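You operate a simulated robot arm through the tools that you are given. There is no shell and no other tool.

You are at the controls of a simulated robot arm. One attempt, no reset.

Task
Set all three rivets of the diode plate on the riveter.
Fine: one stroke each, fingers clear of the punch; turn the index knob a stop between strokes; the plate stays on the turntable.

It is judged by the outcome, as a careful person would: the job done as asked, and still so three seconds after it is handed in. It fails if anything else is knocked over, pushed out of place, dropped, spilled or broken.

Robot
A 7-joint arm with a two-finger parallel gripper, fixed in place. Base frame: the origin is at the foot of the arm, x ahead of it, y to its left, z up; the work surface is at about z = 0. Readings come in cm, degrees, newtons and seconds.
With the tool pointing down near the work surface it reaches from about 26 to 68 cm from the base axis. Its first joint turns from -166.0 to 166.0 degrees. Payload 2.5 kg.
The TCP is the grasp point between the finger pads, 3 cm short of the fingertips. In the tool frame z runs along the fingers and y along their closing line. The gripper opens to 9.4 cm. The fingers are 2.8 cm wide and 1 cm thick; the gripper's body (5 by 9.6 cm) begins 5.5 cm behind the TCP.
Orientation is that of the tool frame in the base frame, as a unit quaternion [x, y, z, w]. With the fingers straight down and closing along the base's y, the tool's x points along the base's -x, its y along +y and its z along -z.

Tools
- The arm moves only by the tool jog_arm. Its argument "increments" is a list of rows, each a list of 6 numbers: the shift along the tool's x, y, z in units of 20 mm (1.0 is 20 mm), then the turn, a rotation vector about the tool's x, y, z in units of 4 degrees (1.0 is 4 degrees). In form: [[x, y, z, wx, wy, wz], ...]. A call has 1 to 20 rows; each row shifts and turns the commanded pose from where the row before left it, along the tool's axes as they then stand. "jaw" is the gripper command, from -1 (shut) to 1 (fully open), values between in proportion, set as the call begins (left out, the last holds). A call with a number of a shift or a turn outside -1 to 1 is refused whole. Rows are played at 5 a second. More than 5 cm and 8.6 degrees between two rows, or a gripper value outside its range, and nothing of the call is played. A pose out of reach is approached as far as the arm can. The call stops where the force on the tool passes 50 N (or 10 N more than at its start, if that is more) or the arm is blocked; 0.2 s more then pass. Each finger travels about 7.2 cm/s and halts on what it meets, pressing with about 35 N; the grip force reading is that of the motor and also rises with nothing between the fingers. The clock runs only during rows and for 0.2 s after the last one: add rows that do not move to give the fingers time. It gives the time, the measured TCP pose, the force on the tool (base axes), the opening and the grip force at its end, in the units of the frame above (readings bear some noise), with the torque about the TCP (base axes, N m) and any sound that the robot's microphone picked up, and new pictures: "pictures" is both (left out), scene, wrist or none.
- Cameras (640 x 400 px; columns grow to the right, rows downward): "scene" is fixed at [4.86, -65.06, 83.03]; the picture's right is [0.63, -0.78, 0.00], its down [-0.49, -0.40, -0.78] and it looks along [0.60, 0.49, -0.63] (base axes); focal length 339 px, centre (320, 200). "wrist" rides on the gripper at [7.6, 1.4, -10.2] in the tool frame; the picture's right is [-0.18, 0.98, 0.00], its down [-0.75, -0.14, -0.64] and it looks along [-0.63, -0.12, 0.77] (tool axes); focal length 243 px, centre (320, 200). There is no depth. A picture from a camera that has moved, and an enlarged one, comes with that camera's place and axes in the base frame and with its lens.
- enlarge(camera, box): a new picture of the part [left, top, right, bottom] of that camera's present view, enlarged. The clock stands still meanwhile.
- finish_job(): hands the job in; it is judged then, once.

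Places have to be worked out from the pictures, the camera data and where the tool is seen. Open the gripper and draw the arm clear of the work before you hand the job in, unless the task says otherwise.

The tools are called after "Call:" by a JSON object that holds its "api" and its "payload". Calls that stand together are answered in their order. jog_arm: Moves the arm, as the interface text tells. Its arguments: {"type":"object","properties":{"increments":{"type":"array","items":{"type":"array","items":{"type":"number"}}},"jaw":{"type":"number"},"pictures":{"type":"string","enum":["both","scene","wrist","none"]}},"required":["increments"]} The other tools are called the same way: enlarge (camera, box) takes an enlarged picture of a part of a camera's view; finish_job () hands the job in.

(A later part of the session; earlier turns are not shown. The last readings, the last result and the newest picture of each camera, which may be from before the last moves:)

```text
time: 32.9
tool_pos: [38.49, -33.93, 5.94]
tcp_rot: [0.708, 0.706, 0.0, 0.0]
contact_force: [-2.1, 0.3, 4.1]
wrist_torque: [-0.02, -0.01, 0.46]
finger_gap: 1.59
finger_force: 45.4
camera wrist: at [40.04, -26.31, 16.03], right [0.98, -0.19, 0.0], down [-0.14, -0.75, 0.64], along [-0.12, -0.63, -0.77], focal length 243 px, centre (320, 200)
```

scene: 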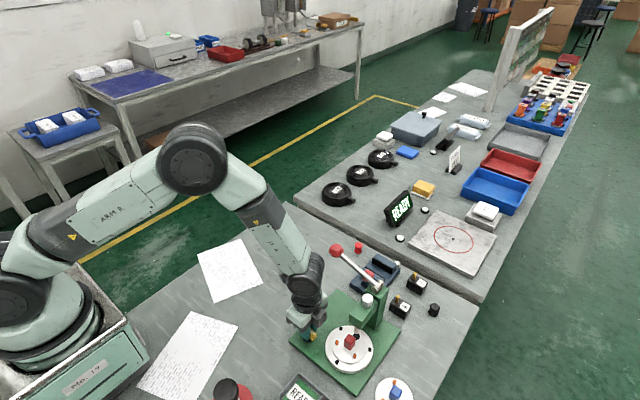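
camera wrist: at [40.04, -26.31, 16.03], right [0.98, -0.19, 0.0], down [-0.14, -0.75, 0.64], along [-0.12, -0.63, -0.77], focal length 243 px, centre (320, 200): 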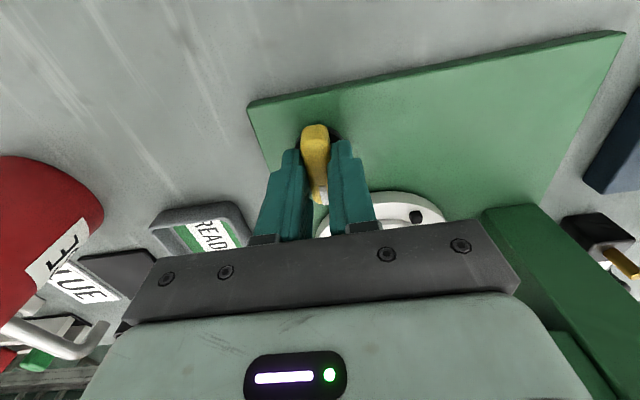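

The bar itself is now gripped at a gap of 1.6 cm. I'll turn it counter-clockwise (seen from above) by 20° to start with and check the torque and whether the table follows.

Call:
{"api": "jog_arm", "payload": {"increments": [[0, 0, 0, 0, 0, -0.7], [0, 0, 0, 0, 0, -0.8], [0, 0, 0, 0, 0, -1], [0, 0, 0, 0, 0, -1], [0, 0, 0, 0, 0, -1], [0, 0, 0, 0, 0, -0.5], [0, 0, 0, 0, 0, 0]], "pictures": "both"}}

```text
time: 34.5
tool_pos: [38.54, -33.93, 5.84]
tcp_rot: [0.575, 0.818, 0.0, -0.001]
contact_force: [0.9, 1.5, -14.3]
wrist_torque: [0.85, 0.19, -0.02]
finger_gap: 1.6
finger_force: 44.8
camera wrist: at [37.32, -26.29, 16.04], right [0.99, 0.16, 0.0], down [0.12, -0.76, 0.64], along [0.1, -0.63, -0.77], focal length 243 px, centre (320, 200)
```

scene: 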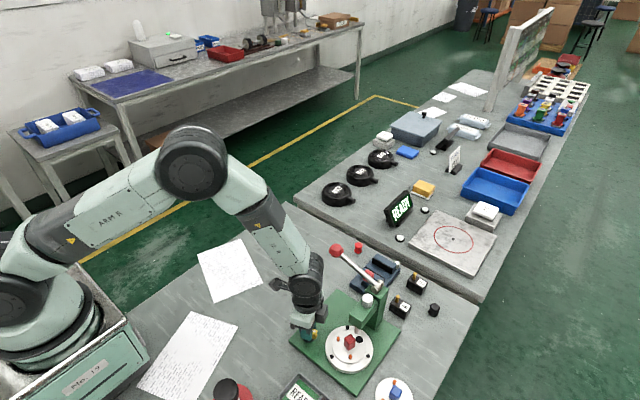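
wrist: 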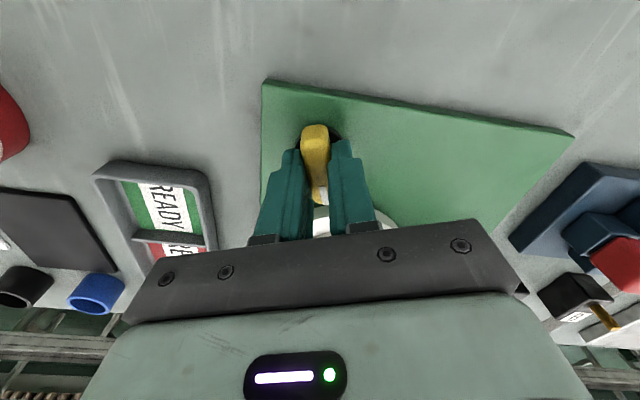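

Call:
{"api": "enlarge", "payload": {"camera": "scene", "box": [280, 290, 390, 380]}}

```text
4.44 times, centred on (335, 335) of scene
camera zoom: at [4.86, -65.06, 83.03], right [0.63, -0.78, 0.0], down [-0.49, -0.4, -0.78], along [0.6, 0.49, -0.63], focal length 1507 px, centre (253, -400)
```

zoom: 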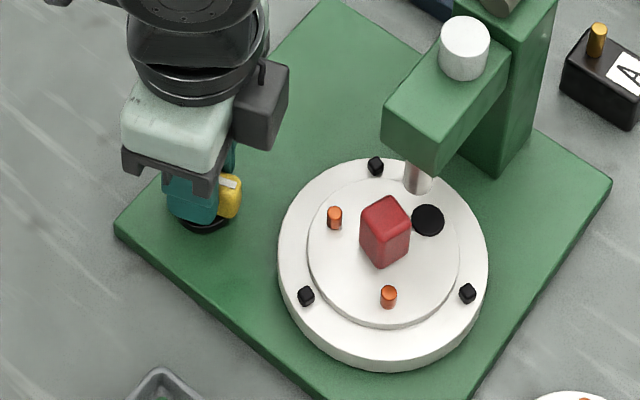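

The turntable follows at about one-to-one, in the opposite sense, turning roughly 20° clockwise, so a stop should be 120° of knob. I'll continue the turn.

Call:
{"api": "jog_arm", "payload": {"increments": [[0, 0, 0, 0, 0, -1], [0, 0, 0, 0, 0, -1], [0, 0, 0, 0, 0, -1], [0, 0, 0, 0, 0, -1], [0, 0, 0, 0, 0, -1], [0, 0, 0, 0, 0, -1], [0, 0, 0, 0, 0, -1], [0, 0, 0, 0, 0, -1], [0, 0, 0, 0, 0, -1], [0, 0, 0, 0, 0, -1], [0, 0, 0, 0, 0, 0]], "pictures": "both"}}

```text
time: 36.9
tool_pos: [38.43, -34.03, 5.92]
tcp_rot: [0.26, 0.966, 0.001, -0.002]
contact_force: [-8.4, 12.6, -8.7]
wrist_torque: [0.78, 1.27, 0.0]
finger_gap: 1.61
finger_force: 44.9
camera wrist: at [32.71, -28.95, 16.07], right [0.65, 0.76, 0.0], down [0.58, -0.5, 0.64], along [0.48, -0.42, -0.77], focal length 243 px, centre (320, 200)
```

scene: 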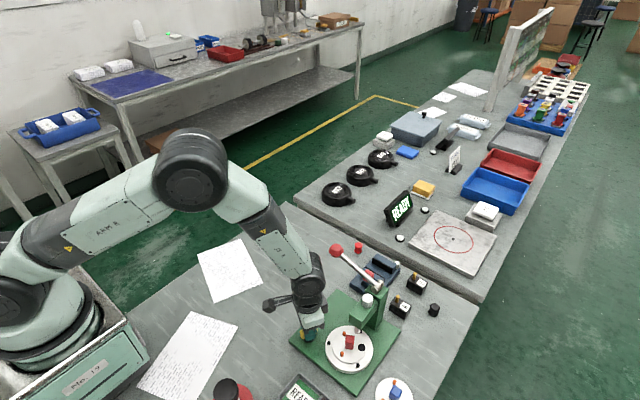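
wrist: 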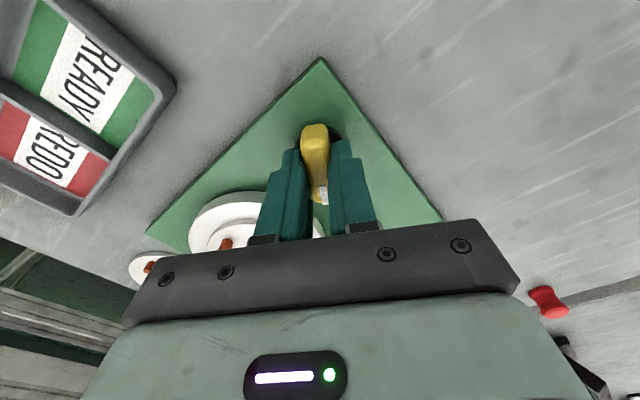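

60° turned so far, with only modest side loads. I'll check the table angle in an enlarged view.

Call:
{"api": "enlarge", "payload": {"camera": "scene", "box": [280, 290, 390, 380]}}

```text
4.44 times, centred on (335, 335) of scene
camera zoom: at [4.86, -65.06, 83.03], right [0.63, -0.78, 0.0], down [-0.49, -0.4, -0.78], along [0.6, 0.49, -0.63], focal length 1507 px, centre (253, -400)
```

zoom: 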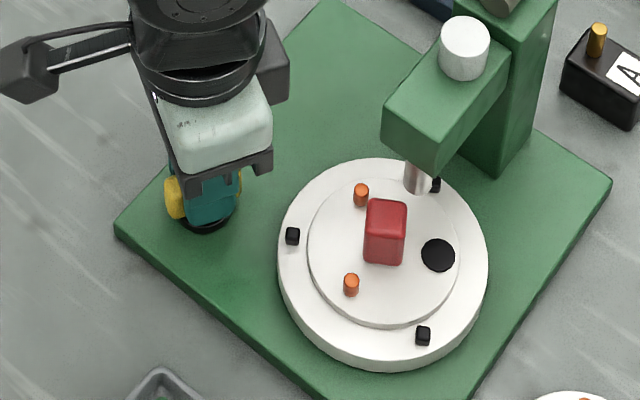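

Table and knob track exactly, now at 60°, and the next rivet is half way to the punch. I'll ease the side load and turn the remaining 60°.

Call:
{"api": "jog_arm", "payload": {"increments": [[0.05, 0.02, 0, 0, 0, 0], [0, 0, 0, 0, 0, -1], [0, 0, 0, 0, 0, -1], [0, 0, 0, 0, 0, -1], [0, 0, 0, 0, 0, -1], [0, 0, 0, 0, 0, -1], [0, 0, 0, 0, 0, -1], [0, 0, 0, 0, 0, -1], [0, 0, 0, 0, 0, -1], [0, 0, 0, 0, 0, -1], [0, 0, 0, 0, 0, -1], [0, 0, 0, 0, 0, 0]], "pictures": "scene"}}

```text
time: 39.5
tool_pos: [38.44, -33.94, 5.95]
tcp_rot: [-0.086, 0.996, -0.001, 0.001]
contact_force: [5.0, -18.6, -28.5]
wrist_torque: [-0.09, -0.55, 0.0]
finger_gap: 1.58
finger_force: 45.4
```

scene: 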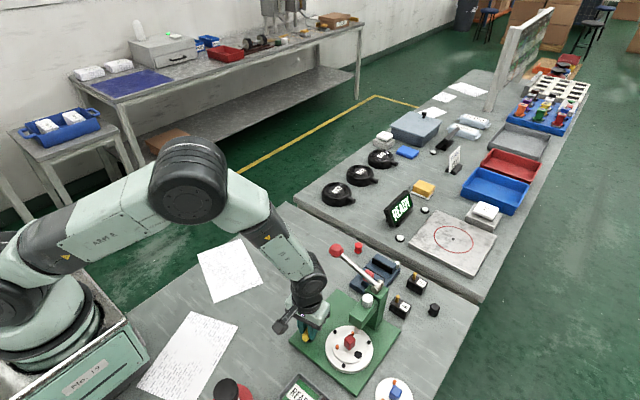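

100° turned. I'll ease the vertical and side pull slightly and make the last 20°.

Call:
{"api": "jog_arm", "payload": {"increments": [[0, -0.04, 0.05, 0, 0, 0], [0, 0, 0, 0, 0, -1], [0, 0, 0, 0, 0, -1], [0, 0, 0, 0, 0, -1], [0, 0, 0, 0, 0, -1], [0, 0, 0, 0, 0, -1], [0, 0, 0, 0, 0, 0]], "pictures": "both"}}

Call:
{"api": "enlarge", "payload": {"camera": "scene", "box": [280, 290, 390, 380]}}

```text
time: 41.1
tool_pos: [38.57, -34.0, 5.83]
tcp_rot: [-0.257, 0.966, 0.0, 0.0]
contact_force: [-6.0, -8.1, 12.4]
wrist_torque: [0.4, -0.97, 0.0]
finger_gap: 1.59
finger_force: 44.8
camera wrist: at [31.23, -36.58, 16.07], right [-0.33, 0.94, 0.0], down [0.72, 0.25, 0.64], along [0.61, 0.21, -0.77], focal length 243 px, centre (320, 200)
```

scene: 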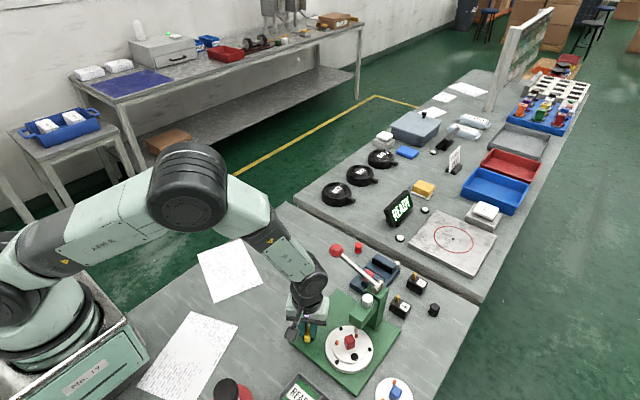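
wrist: 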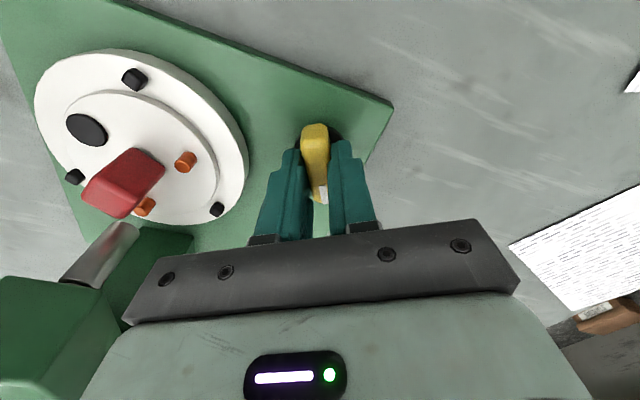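

```text
4.44 times, centred on (335, 335) of scene
camera zoom: at [4.86, -65.06, 83.03], right [0.63, -0.78, 0.0], down [-0.49, -0.4, -0.78], along [0.6, 0.49, -0.63], focal length 1507 px, centre (253, -400)
```

zoom: 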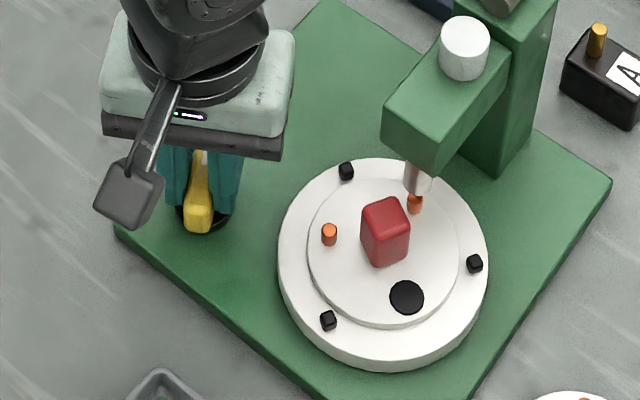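

The table has indexed a full 120°: the second rivet now appears at the same pixel under the punch that the first one did. I'll open the jaws just enough to free the bar, then lift clear.

Call:
{"api": "jog_arm", "payload": {"increments": [[0, 0, 0, 0, 0, 0], [0, 0, 0, 0, 0, 0], [0, 0, 0, 0, 0, 0]], "jaw": -0.1, "pictures": "none"}}

Call:
{"api": "jog_arm", "payload": {"increments": [[0, 0, -0.5, 0, 0, 0], [0, 0, -1, 0, 0, 0], [0, 0, -1, 0, 0, 0], [0, 0, -1, 0, 0, 0], [0, 0, -1, 0, 0, 0], [0, 0, -1, 0, 0, 0], [0, 0, -1, 0, 0, 0], [0, 0, -1, 0, 0, 0], [0, 0, -1, 0, 0, 0], [0, 0, -1, 0, 0, 0], [0, 0, -1, 0, 0, 0], [0, 0, -1, 0, 0, 0], [0, 0, 0, 0, 0, 0]], "pictures": "both"}}

Call:
{"api": "enlarge", "payload": {"camera": "scene", "box": [280, 290, 390, 380]}}

```text
time: 41.9
tool_pos: [38.44, -33.98, 5.69]
tcp_rot: [-0.257, 0.966, 0.001, -0.001]
contact_force: [0.1, 0.2, 0.4]
wrist_torque: [-0.02, 0.0, -0.01]
finger_gap: 4.24
finger_force: 0.1
```

```text
time: 44.7
tool_pos: [38.41, -34.21, 28.75]
tcp_rot: [-0.258, 0.966, 0.001, 0.0]
contact_force: [0.2, -0.6, 0.2]
wrist_torque: [-0.02, -0.01, 0.0]
finger_gap: 4.24
finger_force: 0.1
camera wrist: at [31.18, -36.71, 38.94], right [-0.33, 0.94, 0.0], down [0.72, 0.25, 0.64], along [0.61, 0.21, -0.77], focal length 243 px, centre (320, 200)
```

scene: 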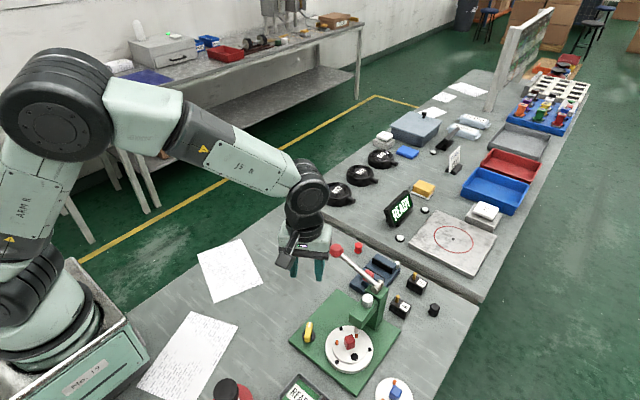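
wrist: 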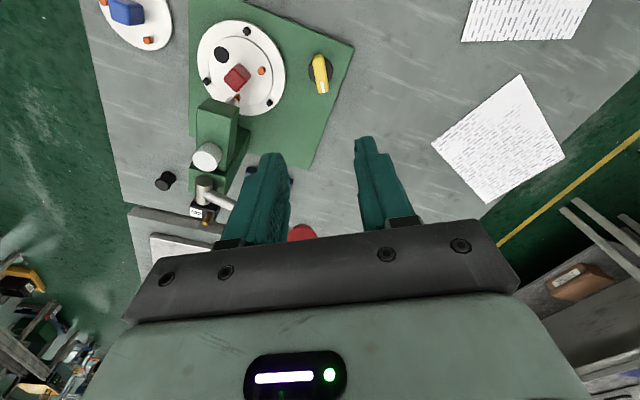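

```text
4.44 times, centred on (335, 335) of scene
camera zoom: at [4.86, -65.06, 83.03], right [0.63, -0.78, 0.0], down [-0.49, -0.4, -0.78], along [0.6, 0.49, -0.63], focal length 1507 px, centre (253, -400)
```

zoom: 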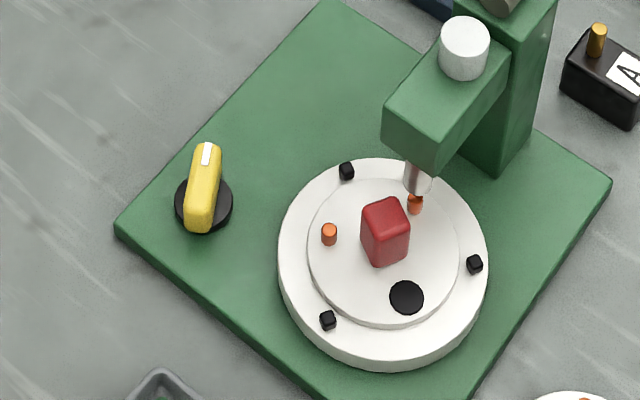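

The knob and table hold at the new stop. I'll turn the tool back by 120° at this safe height so the fingers again close along x for the lever.

Call:
{"api": "jog_arm", "payload": {"increments": [[0, 0, 0, 0, 0, 1], [0, 0, 0, 0, 0, 1], [0, 0, 0, 0, 0, 1], [0, 0, 0, 0, 0, 1], [0, 0, 0, 0, 0, 1], [0, 0, 0, 0, 0, 1], [0, 0, 0, 0, 0, 1], [0, 0, 0, 0, 0, 1], [0, 0, 0, 0, 0, 1], [0, 0, 0, 0, 0, 1], [0, 0, 0, 0, 0, 1], [0, 0, 0, 0, 0, 1], [0, 0, 0, 0, 0, 1], [0, 0, 0, 0, 0, 1], [0, 0, 0, 0, 0, 1], [0, 0, 0, 0, 0, 1], [0, 0, 0, 0, 0, 1], [0, 0, 0, 0, 0, 1], [0, 0, 0, 0, 0, 1], [0, 0, 0, 0, 0, 1]], "jaw": 1, "pictures": "none"}}

Call:
{"api": "jog_arm", "payload": {"increments": [[0, 0, 0, 0, 0, 1], [0, 0, 0, 0, 0, 1], [0, 0, 0, 0, 0, 1], [0, 0, 0, 0, 0, 1], [0, 0, 0, 0, 0, 1], [0, 0, 0, 0, 0, 1], [0, 0, 0, 0, 0, 1], [0, 0, 0, 0, 0, 1], [0, 0, 0, 0, 0, 1], [0, 0, 0, 0, 0, 1], [0.16, 0.88, 0, 0, 0, 0], [0.16, 0.88, 0, 0, 0, 0], [0.16, 0.88, 0, 0, 0, 0], [0.16, 0.88, 0, 0, 0, 0], [0.16, 0.88, 0, 0, 0, 0], [0.16, 0.88, 0, 0, 0, 0], [0.16, 0.88, 0, 0, 0, 0], [0.16, 0.88, 0, 0, 0, 0], [0, 0, 0, 0, 0, 0]], "pictures": "both"}}

```text
time: 48.9
tool_pos: [38.43, -34.07, 28.83]
tcp_rot: [0.424, 0.905, 0.0, 0.0]
contact_force: [-0.2, 0.4, 0.7]
wrist_torque: [0.01, 0.0, -0.01]
finger_gap: 9.39
finger_force: 0.2
```

```text
time: 52.9
tool_pos: [52.73, -31.56, 28.7]
tcp_rot: [0.708, 0.706, 0.0, -0.001]
contact_force: [0.2, 0.5, -0.2]
wrist_torque: [0.0, 0.0, 0.0]
finger_gap: 9.38
finger_force: 0.0
camera wrist: at [54.23, -23.92, 38.81], right [0.98, -0.19, 0.0], down [-0.14, -0.75, 0.64], along [-0.12, -0.63, -0.77], focal length 243 px, centre (320, 200)
```

scene: 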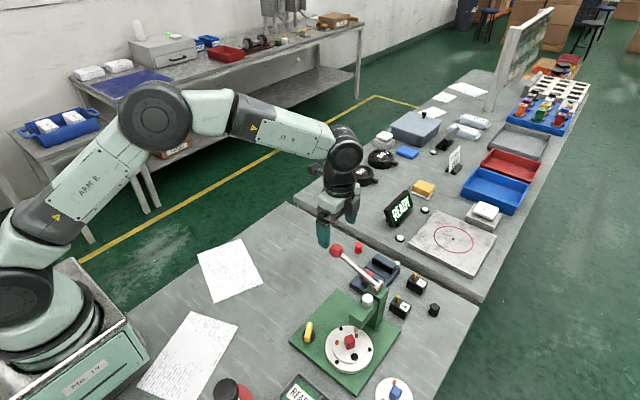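
wrist: 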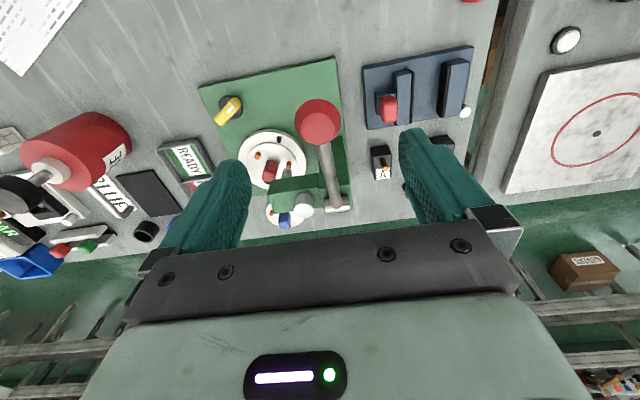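

The ball is right below the open fingers at about (52.6, -31.5, 19.8). I'll lower onto it and grip for the second stroke.

Call:
{"api": "jog_arm", "payload": {"increments": [[0, -0.03, 1, 0, 0, 0], [0, -0.03, 1, 0, 0, 0], [0, 0, 1, 0, 0, 0], [0, 0, 0.8, 0, 0, 0], [0, 0, 0.65, 0, 0, 0], [0, 0, 0, 0, 0, 0]], "pictures": "wrist"}}

Call:
{"api": "jog_arm", "payload": {"increments": [[0, 0, 0, 0, 0, 0], [0, 0, 0, 0, 0, 0], [0, 0, 0, 0, 0, 0], [0, 0, 0, 0, 0, 0]], "jaw": -1, "pictures": "wrist"}}

```text
time: 54.3
tool_pos: [52.53, -31.42, 20.05]
tcp_rot: [0.708, 0.706, 0.0, 0.0]
contact_force: [0.4, -0.2, 0.2]
wrist_torque: [0.0, 0.01, 0.0]
finger_gap: 9.4
finger_force: 0.1
camera wrist: at [54.16, -23.88, 30.17], right [0.98, -0.19, 0.0], down [-0.14, -0.75, 0.64], along [-0.12, -0.63, -0.77], focal length 243 px, centre (320, 200)
```

wrist: 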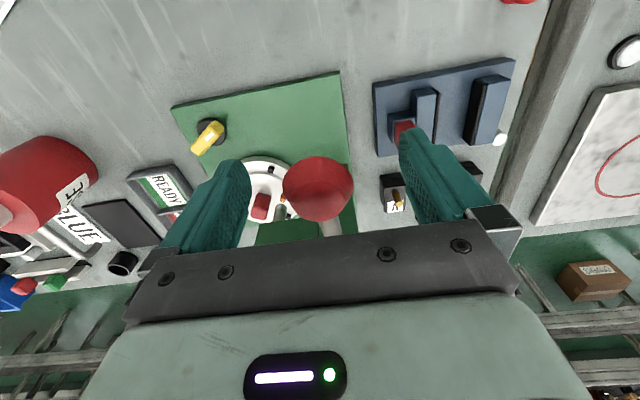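

```text
time: 55.3
tool_pos: [52.44, -31.44, 19.96]
tcp_rot: [0.709, 0.706, -0.001, -0.002]
contact_force: [-16.3, 4.7, 4.0]
wrist_torque: [-0.12, 0.0, -0.01]
finger_gap: 3.51
finger_force: 44.9
camera wrist: at [54.09, -23.9, 30.15], right [0.98, -0.19, 0.0], down [-0.14, -0.75, 0.64], along [-0.12, -0.63, -0.77], focal length 243 px, centre (320, 200)
```

wrist: 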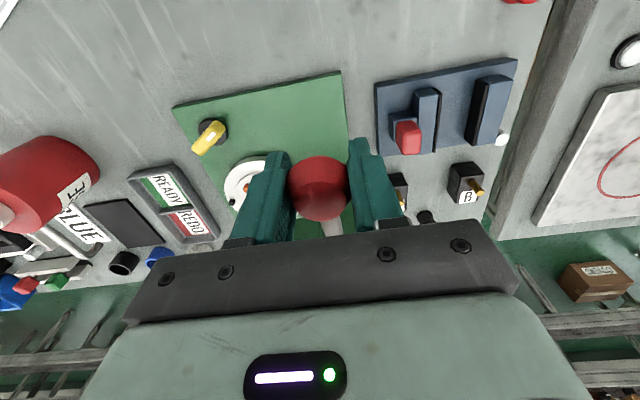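

Gripped again at 3.5 cm. I'll ease the small side load and bring the lever down 15° along the arc with the tool turning to match.

Call:
{"api": "jog_arm", "payload": {"increments": [[0, -0.04, 0, 0, 0, 0], [0.078, 0, 0.278, 0, -0.625, 0], [0.078, 0, 0.278, 0, -0.625, 0], [0.078, 0, 0.278, 0, -0.625, 0], [0.078, 0, 0.278, 0, -0.625, 0], [0.078, 0, 0.278, 0, -0.625, 0], [0.078, 0, 0.278, 0, -0.625, 0], [0, 0, 0, 0, 0, 0]], "pictures": "wrist"}}

```text
time: 57.1
tool_pos: [52.48, -31.01, 16.36]
tcp_rot: [0.701, 0.701, -0.092, 0.094]
contact_force: [9.5, 3.1, 3.9]
wrist_torque: [-0.02, -0.06, 0.1]
finger_gap: 3.53
finger_force: 45.1
camera wrist: at [54.0, -20.89, 24.24], right [0.98, -0.18, 0.05], down [-0.15, -0.56, 0.82], along [-0.12, -0.81, -0.58], focal length 243 px, centre (320, 200)
```

wrist: 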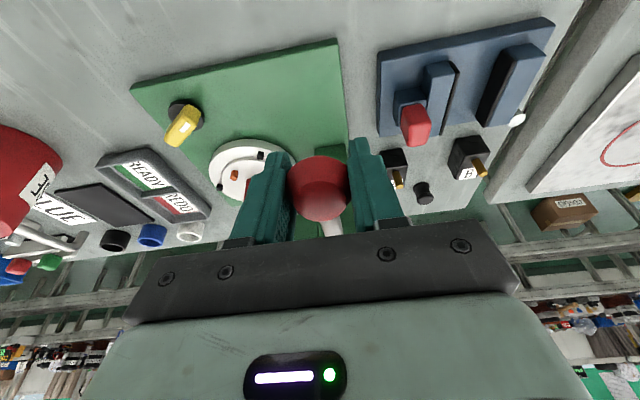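

That's smooth with almost no load, and the ball is still centred in the pads with the lever about level. I'll go another 7.5° to meet the rivet.

Call:
{"api": "jog_arm", "payload": {"increments": [[0.078, 0.01, 0.278, 0, -0.625, 0], [0.078, 0, 0.278, 0, -0.625, 0], [0.078, 0, 0.278, 0, -0.625, 0], [0, 0, 0, 0, 0, 0]], "pictures": "both"}}

Call:
{"api": "enlarge", "payload": {"camera": "scene", "box": [325, 300, 385, 360]}}

```text
time: 58.1
tool_pos: [52.48, -31.0, 14.77]
tcp_rot: [0.695, 0.692, -0.137, 0.139]
contact_force: [17.9, 0.1, 4.2]
wrist_torque: [0.03, 0.0, 0.13]
finger_gap: 3.5
finger_force: 44.8
camera wrist: at [54.0, -20.01, 21.14], right [0.98, -0.17, 0.07], down [-0.14, -0.45, 0.88], along [-0.12, -0.88, -0.47], focal length 243 px, centre (320, 200)
```

scene: 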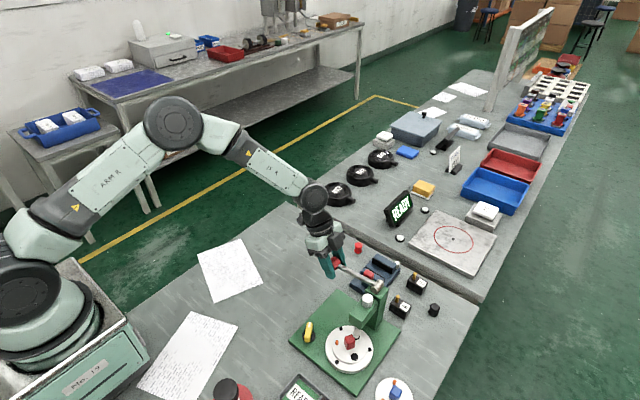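
wrist: 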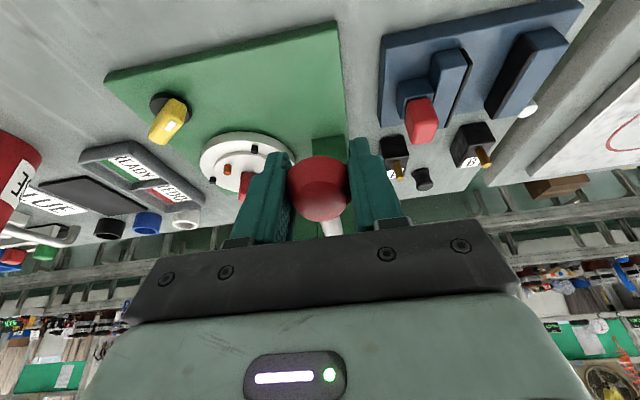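

```text
6.67 times, centred on (355, 330) of scene
camera zoom: at [4.86, -65.06, 83.03], right [0.63, -0.78, 0.0], down [-0.49, -0.4, -0.78], along [0.6, 0.49, -0.63], focal length 2260 px, centre (87, -667)
```

zoom: 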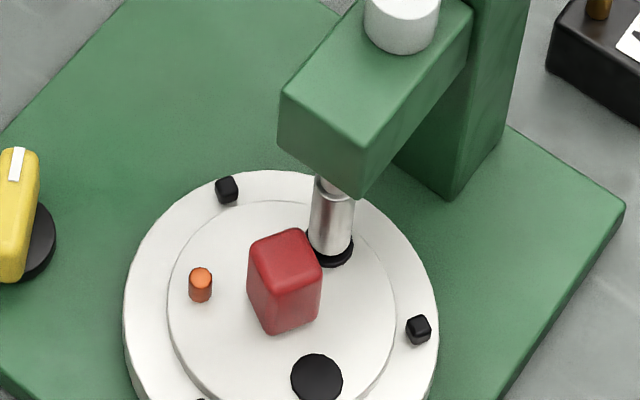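

The punch is down and the second rivet already shows the broad dark head around it. I'll press a touch further to seat it against the bottom stop.

Call:
{"api": "jog_arm", "payload": {"increments": [[0.039, 0.03, 0.139, 0, -0.31, 0], [0.039, 0, 0.139, 0, -0.31, 0], [0.039, 0, 0.139, 0, -0.31, 0], [0, 0, 0, 0, 0, 0]], "pictures": "wrist"}}

Call:
{"api": "enlarge", "payload": {"camera": "scene", "box": [325, 300, 385, 360]}}

```text
time: 59.1
tool_pos: [52.54, -31.06, 14.05]
tcp_rot: [0.69, 0.687, -0.16, 0.161]
contact_force: [6.6, 12.5, 24.2]
wrist_torque: [0.36, -0.07, -0.07]
finger_gap: 3.5
finger_force: 45.2
camera wrist: at [54.03, -19.73, 19.73], right [0.98, -0.17, 0.08], down [-0.14, -0.39, 0.91], along [-0.12, -0.9, -0.41], focal length 243 px, centre (320, 200)
```

wrist: 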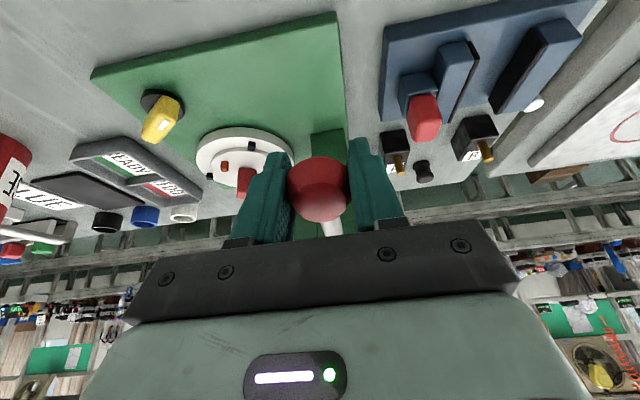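

```text
6.67 times, centred on (355, 330) of scene
camera zoom: at [4.86, -65.06, 83.03], right [0.63, -0.78, 0.0], down [-0.49, -0.4, -0.78], along [0.6, 0.49, -0.63], focal length 2260 px, centre (87, -667)
```

zoom: 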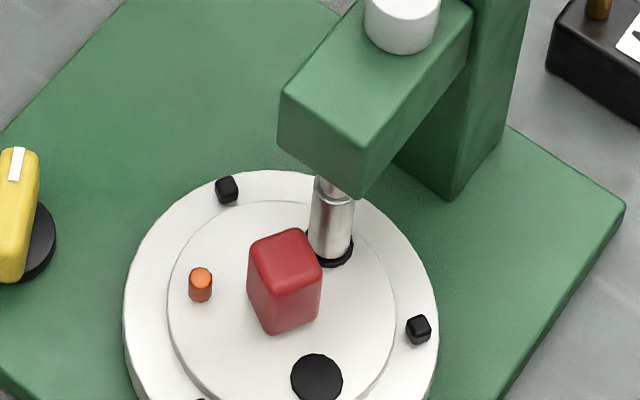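

Resistance is up to 24 N and the punch has bottomed with the ball still well held. I'll swing the lever back up by the same angle.

Call:
{"api": "jog_arm", "payload": {"increments": [[-0.09, 0, -0.273, 0, 0.625, 0], [-0.09, 0, -0.273, 0, 0.625, 0], [-0.09, 0, -0.273, 0, 0.625, 0], [-0.09, 0, -0.273, 0, 0.625, 0], [-0.09, 0, -0.273, 0, 0.625, 0], [-0.09, 0, -0.273, 0, 0.625, 0], [-0.09, 0, -0.273, 0, 0.625, 0], [-0.09, 0, -0.273, 0, 0.625, 0], [-0.09, 0, -0.273, 0, 0.625, 0], [-0.09, 0, -0.273, 0, 0.625, 0], [0, 0, 0, 0, 0, 0]], "pictures": "both"}}

Call:
{"api": "enlarge", "payload": {"camera": "scene", "box": [325, 300, 385, 360]}}

```text
time: 61.5
tool_pos: [52.37, -31.45, 19.67]
tcp_rot: [0.708, 0.706, -0.007, 0.006]
contact_force: [8.3, 14.5, -2.2]
wrist_torque: [0.87, 0.01, 0.02]
finger_gap: 3.5
finger_force: 45.3
camera wrist: at [54.06, -23.68, 29.66], right [0.98, -0.19, 0.0], down [-0.14, -0.74, 0.66], along [-0.12, -0.64, -0.76], focal length 243 px, centre (320, 200)
```

scene: 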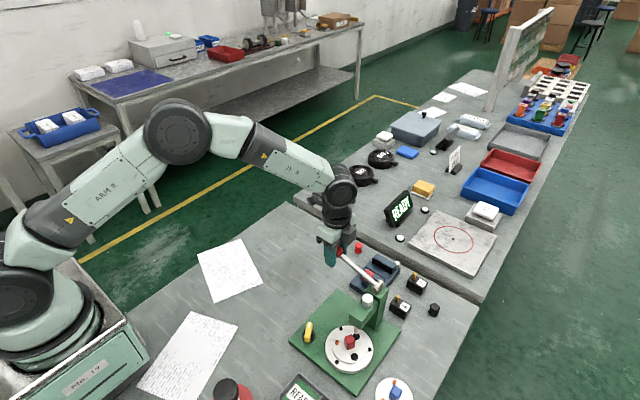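
wrist: 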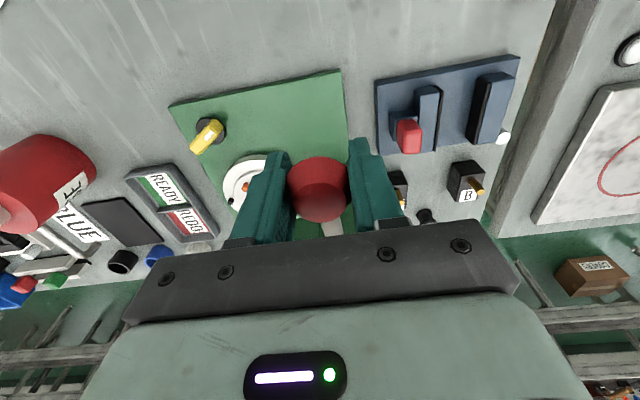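

```text
6.67 times, centred on (355, 330) of scene
camera zoom: at [4.86, -65.06, 83.03], right [0.63, -0.78, 0.0], down [-0.49, -0.4, -0.78], along [0.6, 0.49, -0.63], focal length 2260 px, centre (87, -667)
```

zoom: 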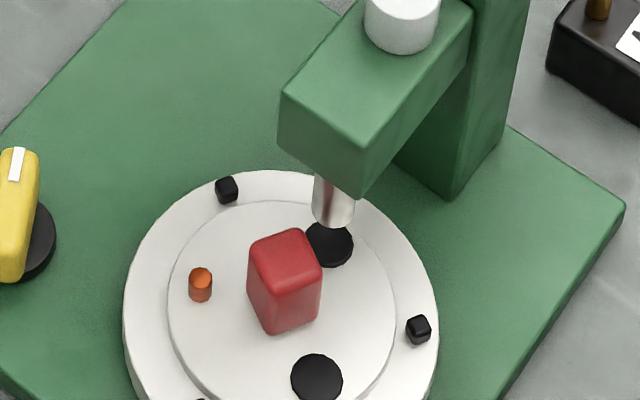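

The second rivet is set too and the lever is up. I'll release, rise, and move back above the knob.

Call:
{"api": "jog_arm", "payload": {"increments": [[0, 0, 0, 0, 0, 0], [0, 0, 0, 0, 0, 0], [0, 0, 0, 0, 0, 0]], "jaw": 1, "pictures": "none"}}

Call:
{"api": "jog_arm", "payload": {"increments": [[0, 0, -1, 0, 0.3, 0], [0, 0, -1, 0, 0, 0], [0, 0, -1, 0, 0, 0], [0, 0, -1, 0, 0, 0], [0, 0, -0.7, 0, 0, 0], [0, 0, 0, 0, 0, 0]], "pictures": "both"}}

```text
time: 62.3
tool_pos: [52.56, -31.68, 19.74]
tcp_rot: [0.708, 0.706, -0.007, 0.007]
contact_force: [-0.9, 0.5, 0.4]
wrist_torque: [-0.01, -0.02, 0.01]
finger_gap: 9.44
finger_force: 0.1
```

```text
time: 63.7
tool_pos: [52.47, -31.4, 29.16]
tcp_rot: [0.708, 0.706, 0.0, 0.001]
contact_force: [0.1, 0.1, -0.2]
wrist_torque: [0.0, 0.01, 0.0]
finger_gap: 9.41
finger_force: 0.1
camera wrist: at [53.95, -23.84, 39.33], right [0.98, -0.19, 0.0], down [-0.14, -0.75, 0.64], along [-0.12, -0.63, -0.77], focal length 243 px, centre (320, 200)
```

scene: 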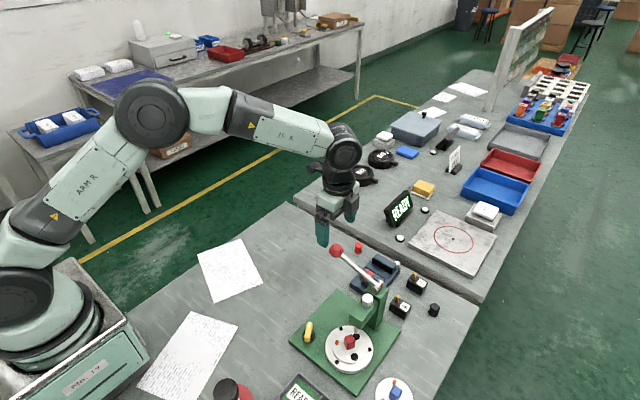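
wrist: 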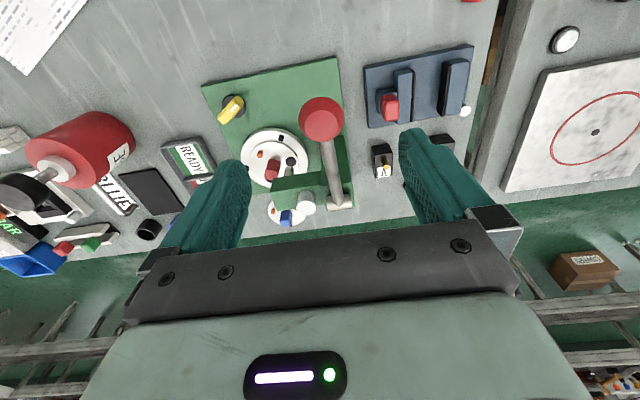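

The lever stayed up at its rest place. I'll move above the knob and turn the tool 60° further clockwise in the air, so that it lines up with the bar's new angle of about 30°.

Call:
{"api": "jog_arm", "payload": {"increments": [[-0.16, -0.87, 0, 0, 0, 0], [-0.16, -0.87, 0, 0, 0, 0], [-0.16, -0.87, 0, 0, 0, 0], [-0.16, -0.87, 0, 0, 0, 0], [-0.16, -0.87, 0, 0, 0, 0], [-0.16, -0.87, 0, 0, 0, 0], [-0.16, -0.87, 0, 0, 0, 0], [-0.16, -0.87, 0, 0, 0, 0], [0, 0, 0, 0, 0, 1], [0, 0, 0, 0, 0, 1], [0, 0, 0, 0, 0, 1], [0, 0, 0, 0, 0, 1], [0, 0, 0, 0, 0, 1], [0, 0, 0, 0, 0, 1], [0, 0, 0, 0, 0, 1], [0, 0, 0, 0, 0, 1], [0, 0, 0, 0, 0, 1], [0, 0, 0, 0, 0, 0]], "pictures": "none"}}

Call:
{"api": "jog_arm", "payload": {"increments": [[0, 0, 0, 0, 0, 1], [0, 0, 0, 0, 0, 1], [0, 0, 0, 0, 0, 1], [0, 0, 0, 0, 0, 1], [0, 0, 0, 0, 0, 1], [0, 0, 0, 0, 0, 1], [0, 0, 0, 0, 0, 0]], "pictures": "both"}}

```text
time: 67.5
tool_pos: [38.68, -33.81, 29.01]
tcp_rot: [0.892, 0.452, 0.0, 0.0]
contact_force: [-0.6, 0.2, -0.8]
wrist_torque: [-0.03, 0.01, -0.03]
finger_gap: 9.42
finger_force: 0.0
```

```text
time: 69.1
tool_pos: [38.56, -33.94, 28.97]
tcp_rot: [0.967, 0.255, -0.001, 0.0]
contact_force: [0.1, 0.3, -0.4]
wrist_torque: [0.04, 0.0, 0.02]
finger_gap: 9.41
finger_force: 0.1
camera wrist: at [45.99, -31.35, 39.07], right [0.33, -0.94, 0.0], down [-0.72, -0.25, 0.64], along [-0.61, -0.21, -0.77], focal length 243 px, centre (320, 200)
```

scene: 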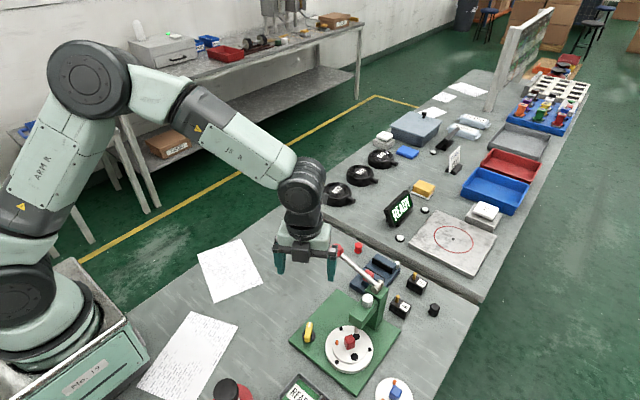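
wrist: 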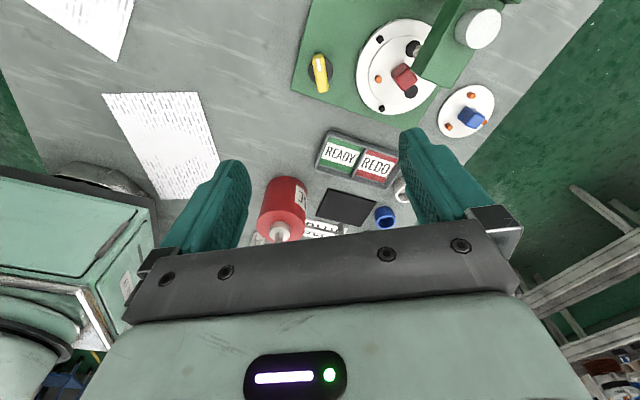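

The 30° heading is reachable. Before going down I'll check the clearance between the wrist camera box and the lever ball, and re-check the bar angle.

Call:
{"api": "enlarge", "payload": {"camera": "scene", "box": [260, 200, 380, 300]}}

Call:
{"api": "enlarge", "payload": {"camera": "wrist", "box": [260, 20, 440, 140]}}

```text
4.00 times, centred on (320, 250) of scene
camera zoom: at [4.86, -65.06, 83.03], right [0.63, -0.78, 0.0], down [-0.49, -0.4, -0.78], along [0.6, 0.49, -0.63], focal length 1356 px, centre (320, 0)
```

zoom: 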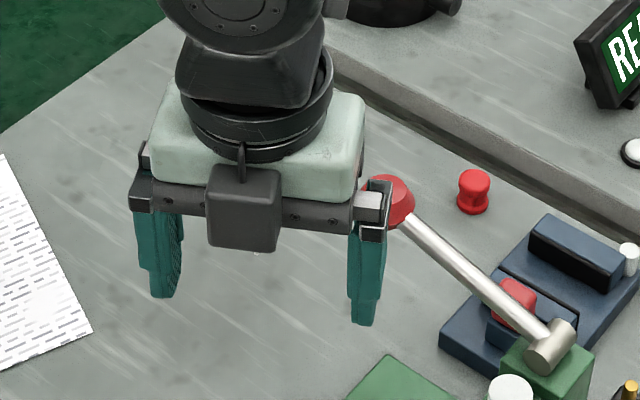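

```text
3.33 times, centred on (350, 80) of wrist
camera zoom: at [45.99, -31.35, 39.07], right [0.33, -0.94, 0.0], down [-0.72, -0.25, 0.64], along [-0.61, -0.21, -0.77], focal length 809 px, centre (220, 600)
```

zoom: 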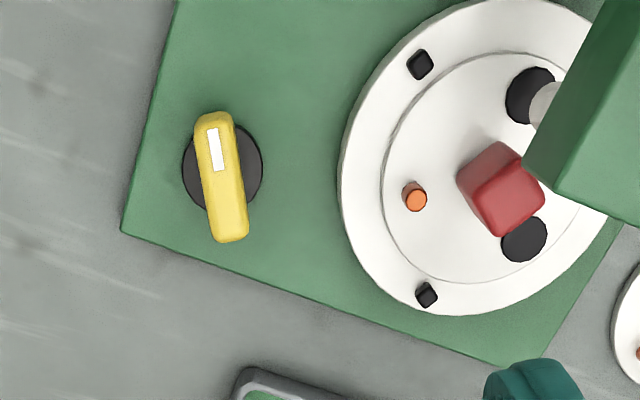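

There is plenty of room: the camera box stays about 3 cm or more from the ball. The bar measures about 30°, matching the tool. I'll narrow the jaws and lower to just above the bar.

Call:
{"api": "jog_arm", "payload": {"increments": [[0, 0, 1, 0, 0, 0], [0, 0, 1, 0, 0, 0], [0, 0, 1, 0, 0, 0], [0, 0, 1, 0, 0, 0], [0, 0, 1, 0, 0, 0], [0, 0, 1, 0, 0, 0], [0, 0, 1, 0, 0, 0], [0, 0, 1, 0, 0, 0], [0, 0, 1, 0, 0, 0], [0, 0, 1, 0, 0, 0], [0, 0, 0, 0, 0, 0]], "jaw": 0.06, "pictures": "both"}}

```text
time: 71.5
tool_pos: [38.51, -33.89, 9.14]
tcp_rot: [0.966, 0.258, 0.0, 0.0]
contact_force: [-0.1, -0.1, 0.2]
wrist_torque: [-0.02, -0.04, -0.04]
finger_gap: 4.96
finger_force: 0.1
camera wrist: at [45.97, -31.38, 19.17], right [0.33, -0.94, 0.0], down [-0.72, -0.25, 0.64], along [-0.61, -0.21, -0.77], focal length 243 px, centre (320, 200)
```

scene: 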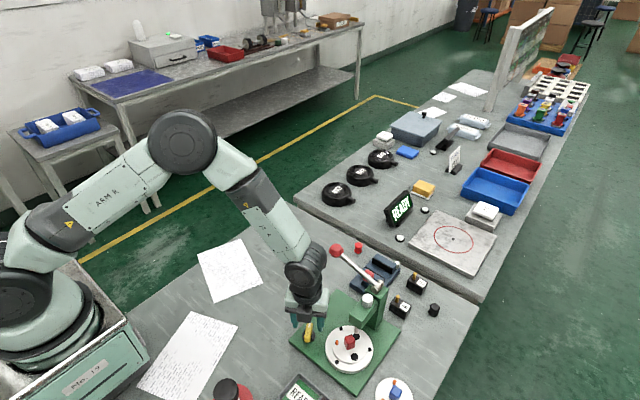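
wrist: 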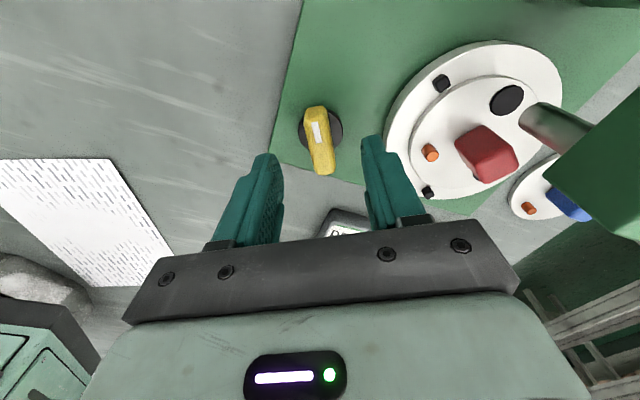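

The bar is centred between the fingers and parallel to them. I'll lower to the same gripping height as before (z about 5.85) and close.

Call:
{"api": "jog_arm", "payload": {"increments": [[0, 0, 0.6, 0, 0, 0], [0, 0, 0.6, 0, 0, 0], [0, 0, 0.45, 0, 0, 0], [0, 0, 0, 0, 0, 0]], "pictures": "none"}}

Call:
{"api": "jog_arm", "payload": {"increments": [[0, 0, 0, 0, 0, 0], [0, 0, 0, 0, 0, 0], [0, 0, 0, 0, 0, 0], [0, 0, 0, 0, 0, 0]], "jaw": -1, "pictures": "both"}}

```text
time: 72.5
tool_pos: [38.67, -33.96, 5.64]
tcp_rot: [0.967, 0.257, 0.0, 0.0]
contact_force: [1.0, 1.2, -0.7]
wrist_torque: [0.02, 0.03, -0.01]
finger_gap: 4.97
finger_force: 0.1
```

```text
time: 73.5
tool_pos: [38.52, -33.9, 5.64]
tcp_rot: [0.966, 0.257, 0.0, 0.0]
contact_force: [0.0, 1.1, -1.3]
wrist_torque: [-0.01, -0.17, 0.01]
finger_gap: 1.57
finger_force: 44.7
camera wrist: at [46.05, -31.38, 15.82], right [0.33, -0.94, 0.0], down [-0.72, -0.25, 0.64], along [-0.61, -0.21, -0.77], focal length 243 px, centre (320, 200)
```

scene: 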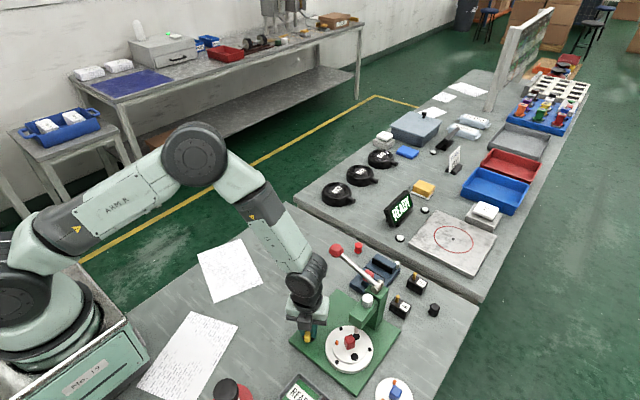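
wrist: 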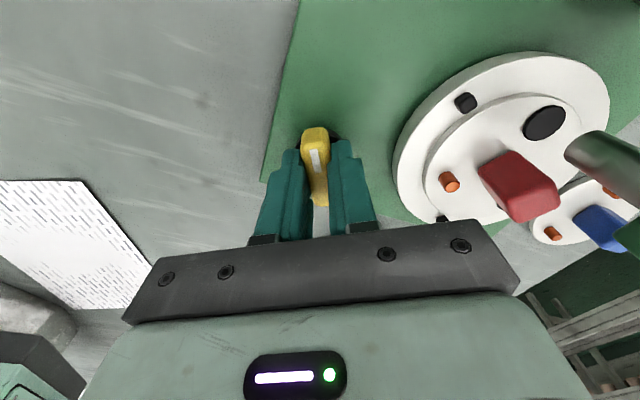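

The bar is gripped at 1.57 cm. I'll turn it counter-clockwise again in the same sense, starting with 40°.

Call:
{"api": "jog_arm", "payload": {"increments": [[0, 0, 0, 0, 0, -1], [0, 0, 0, 0, 0, -1], [0, 0, 0, 0, 0, -1], [0, 0, 0, 0, 0, -1], [0, 0, 0, 0, 0, -1], [0, 0, 0, 0, 0, -1], [0, 0, 0, 0, 0, -1], [0, 0, 0, 0, 0, -1], [0, 0, 0, 0, 0, -1], [0, 0, 0, 0, 0, -1], [0, 0, 0, 0, 0, 0]], "pictures": "scene"}}

```text
time: 75.9
tool_pos: [38.45, -33.82, 5.78]
tcp_rot: [0.82, 0.572, 0.001, -0.001]
contact_force: [10.6, -1.2, -3.2]
wrist_torque: [0.99, -0.57, 0.0]
finger_gap: 1.58
finger_force: 44.8
```

scene: 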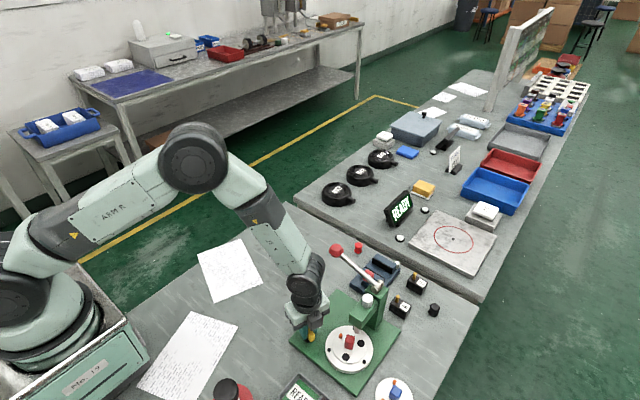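

Side loads are small and the turn is tracking. I'll continue another 40°.

Call:
{"api": "jog_arm", "payload": {"increments": [[0, 0.03, 0, 0, 0, 0], [0, 0, 0, 0, 0, -1], [0, 0, 0, 0, 0, -1], [0, 0, 0, 0, 0, -1], [0, 0, 0, 0, 0, -1], [0, 0, 0, 0, 0, -1], [0, 0, 0, 0, 0, -1], [0, 0, 0, 0, 0, -1], [0, 0, 0, 0, 0, -1], [0, 0, 0, 0, 0, -1], [0, 0, 0, 0, 0, -1], [0, 0, 0, 0, 0, 0]], "pictures": "scene"}}

```text
time: 78.5
tool_pos: [38.39, -33.9, 5.67]
tcp_rot: [0.575, 0.818, 0.0, -0.002]
contact_force: [-14.2, 14.6, 7.7]
wrist_torque: [-0.18, -0.18, -0.02]
finger_gap: 1.59
finger_force: 44.6
```

scene: 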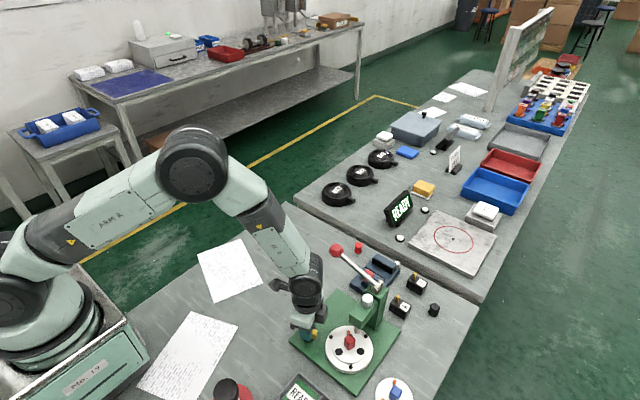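

80° done. I'll ease the side load and make the last 40°.

Call:
{"api": "jog_arm", "payload": {"increments": [[0.05, -0.02, 0, 0, 0, 0], [0, 0, 0, 0, 0, -1], [0, 0, 0, 0, 0, -1], [0, 0, 0, 0, 0, -1], [0, 0, 0, 0, 0, -1], [0, 0, 0, 0, 0, -1], [0, 0, 0, 0, 0, -1], [0, 0, 0, 0, 0, -1], [0, 0, 0, 0, 0, -1], [0, 0, 0, 0, 0, -1], [0, 0, 0, 0, 0, -1], [0, 0, 0, 0, 0, 0]], "pictures": "both"}}

Call:
{"api": "enlarge", "payload": {"camera": "scene", "box": [280, 290, 390, 380]}}

```text
time: 81.1
tool_pos: [38.37, -33.9, 5.75]
tcp_rot: [0.261, 0.965, -0.001, 0.0]
contact_force: [-6.8, -22.2, -30.4]
wrist_torque: [-0.06, 0.1, 0.01]
finger_gap: 1.61
finger_force: 44.7
camera wrist: at [32.62, -28.84, 15.84], right [0.65, 0.76, 0.0], down [0.58, -0.5, 0.64], along [0.48, -0.42, -0.77], focal length 243 px, centre (320, 200)
```

scene: 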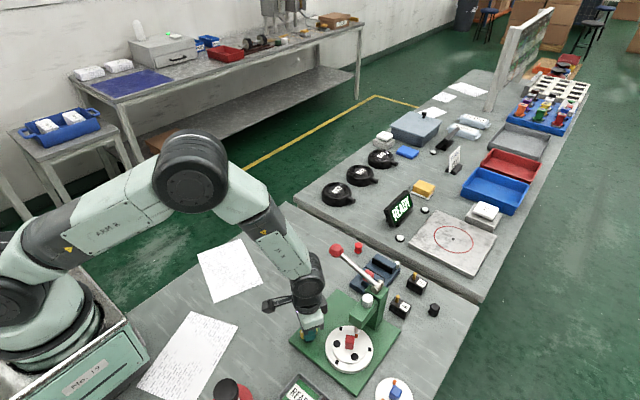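
wrist: 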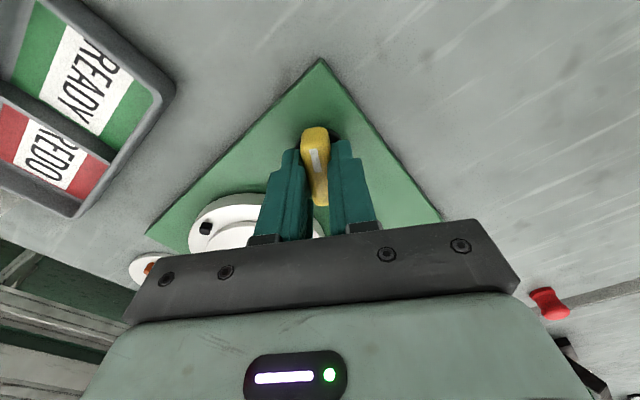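

```text
4.44 times, centred on (335, 335) of scene
camera zoom: at [4.86, -65.06, 83.03], right [0.63, -0.78, 0.0], down [-0.49, -0.4, -0.78], along [0.6, 0.49, -0.63], focal length 1507 px, centre (253, -400)
```

zoom: 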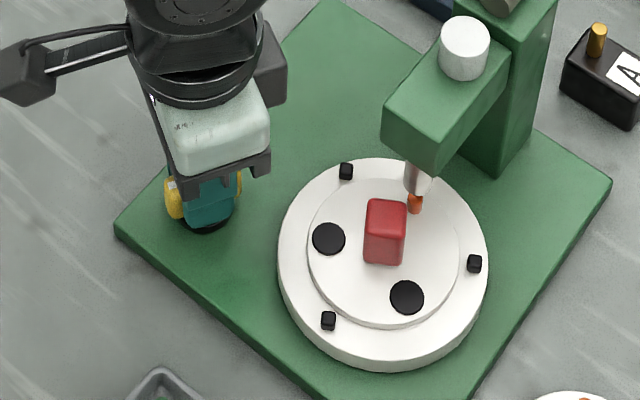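

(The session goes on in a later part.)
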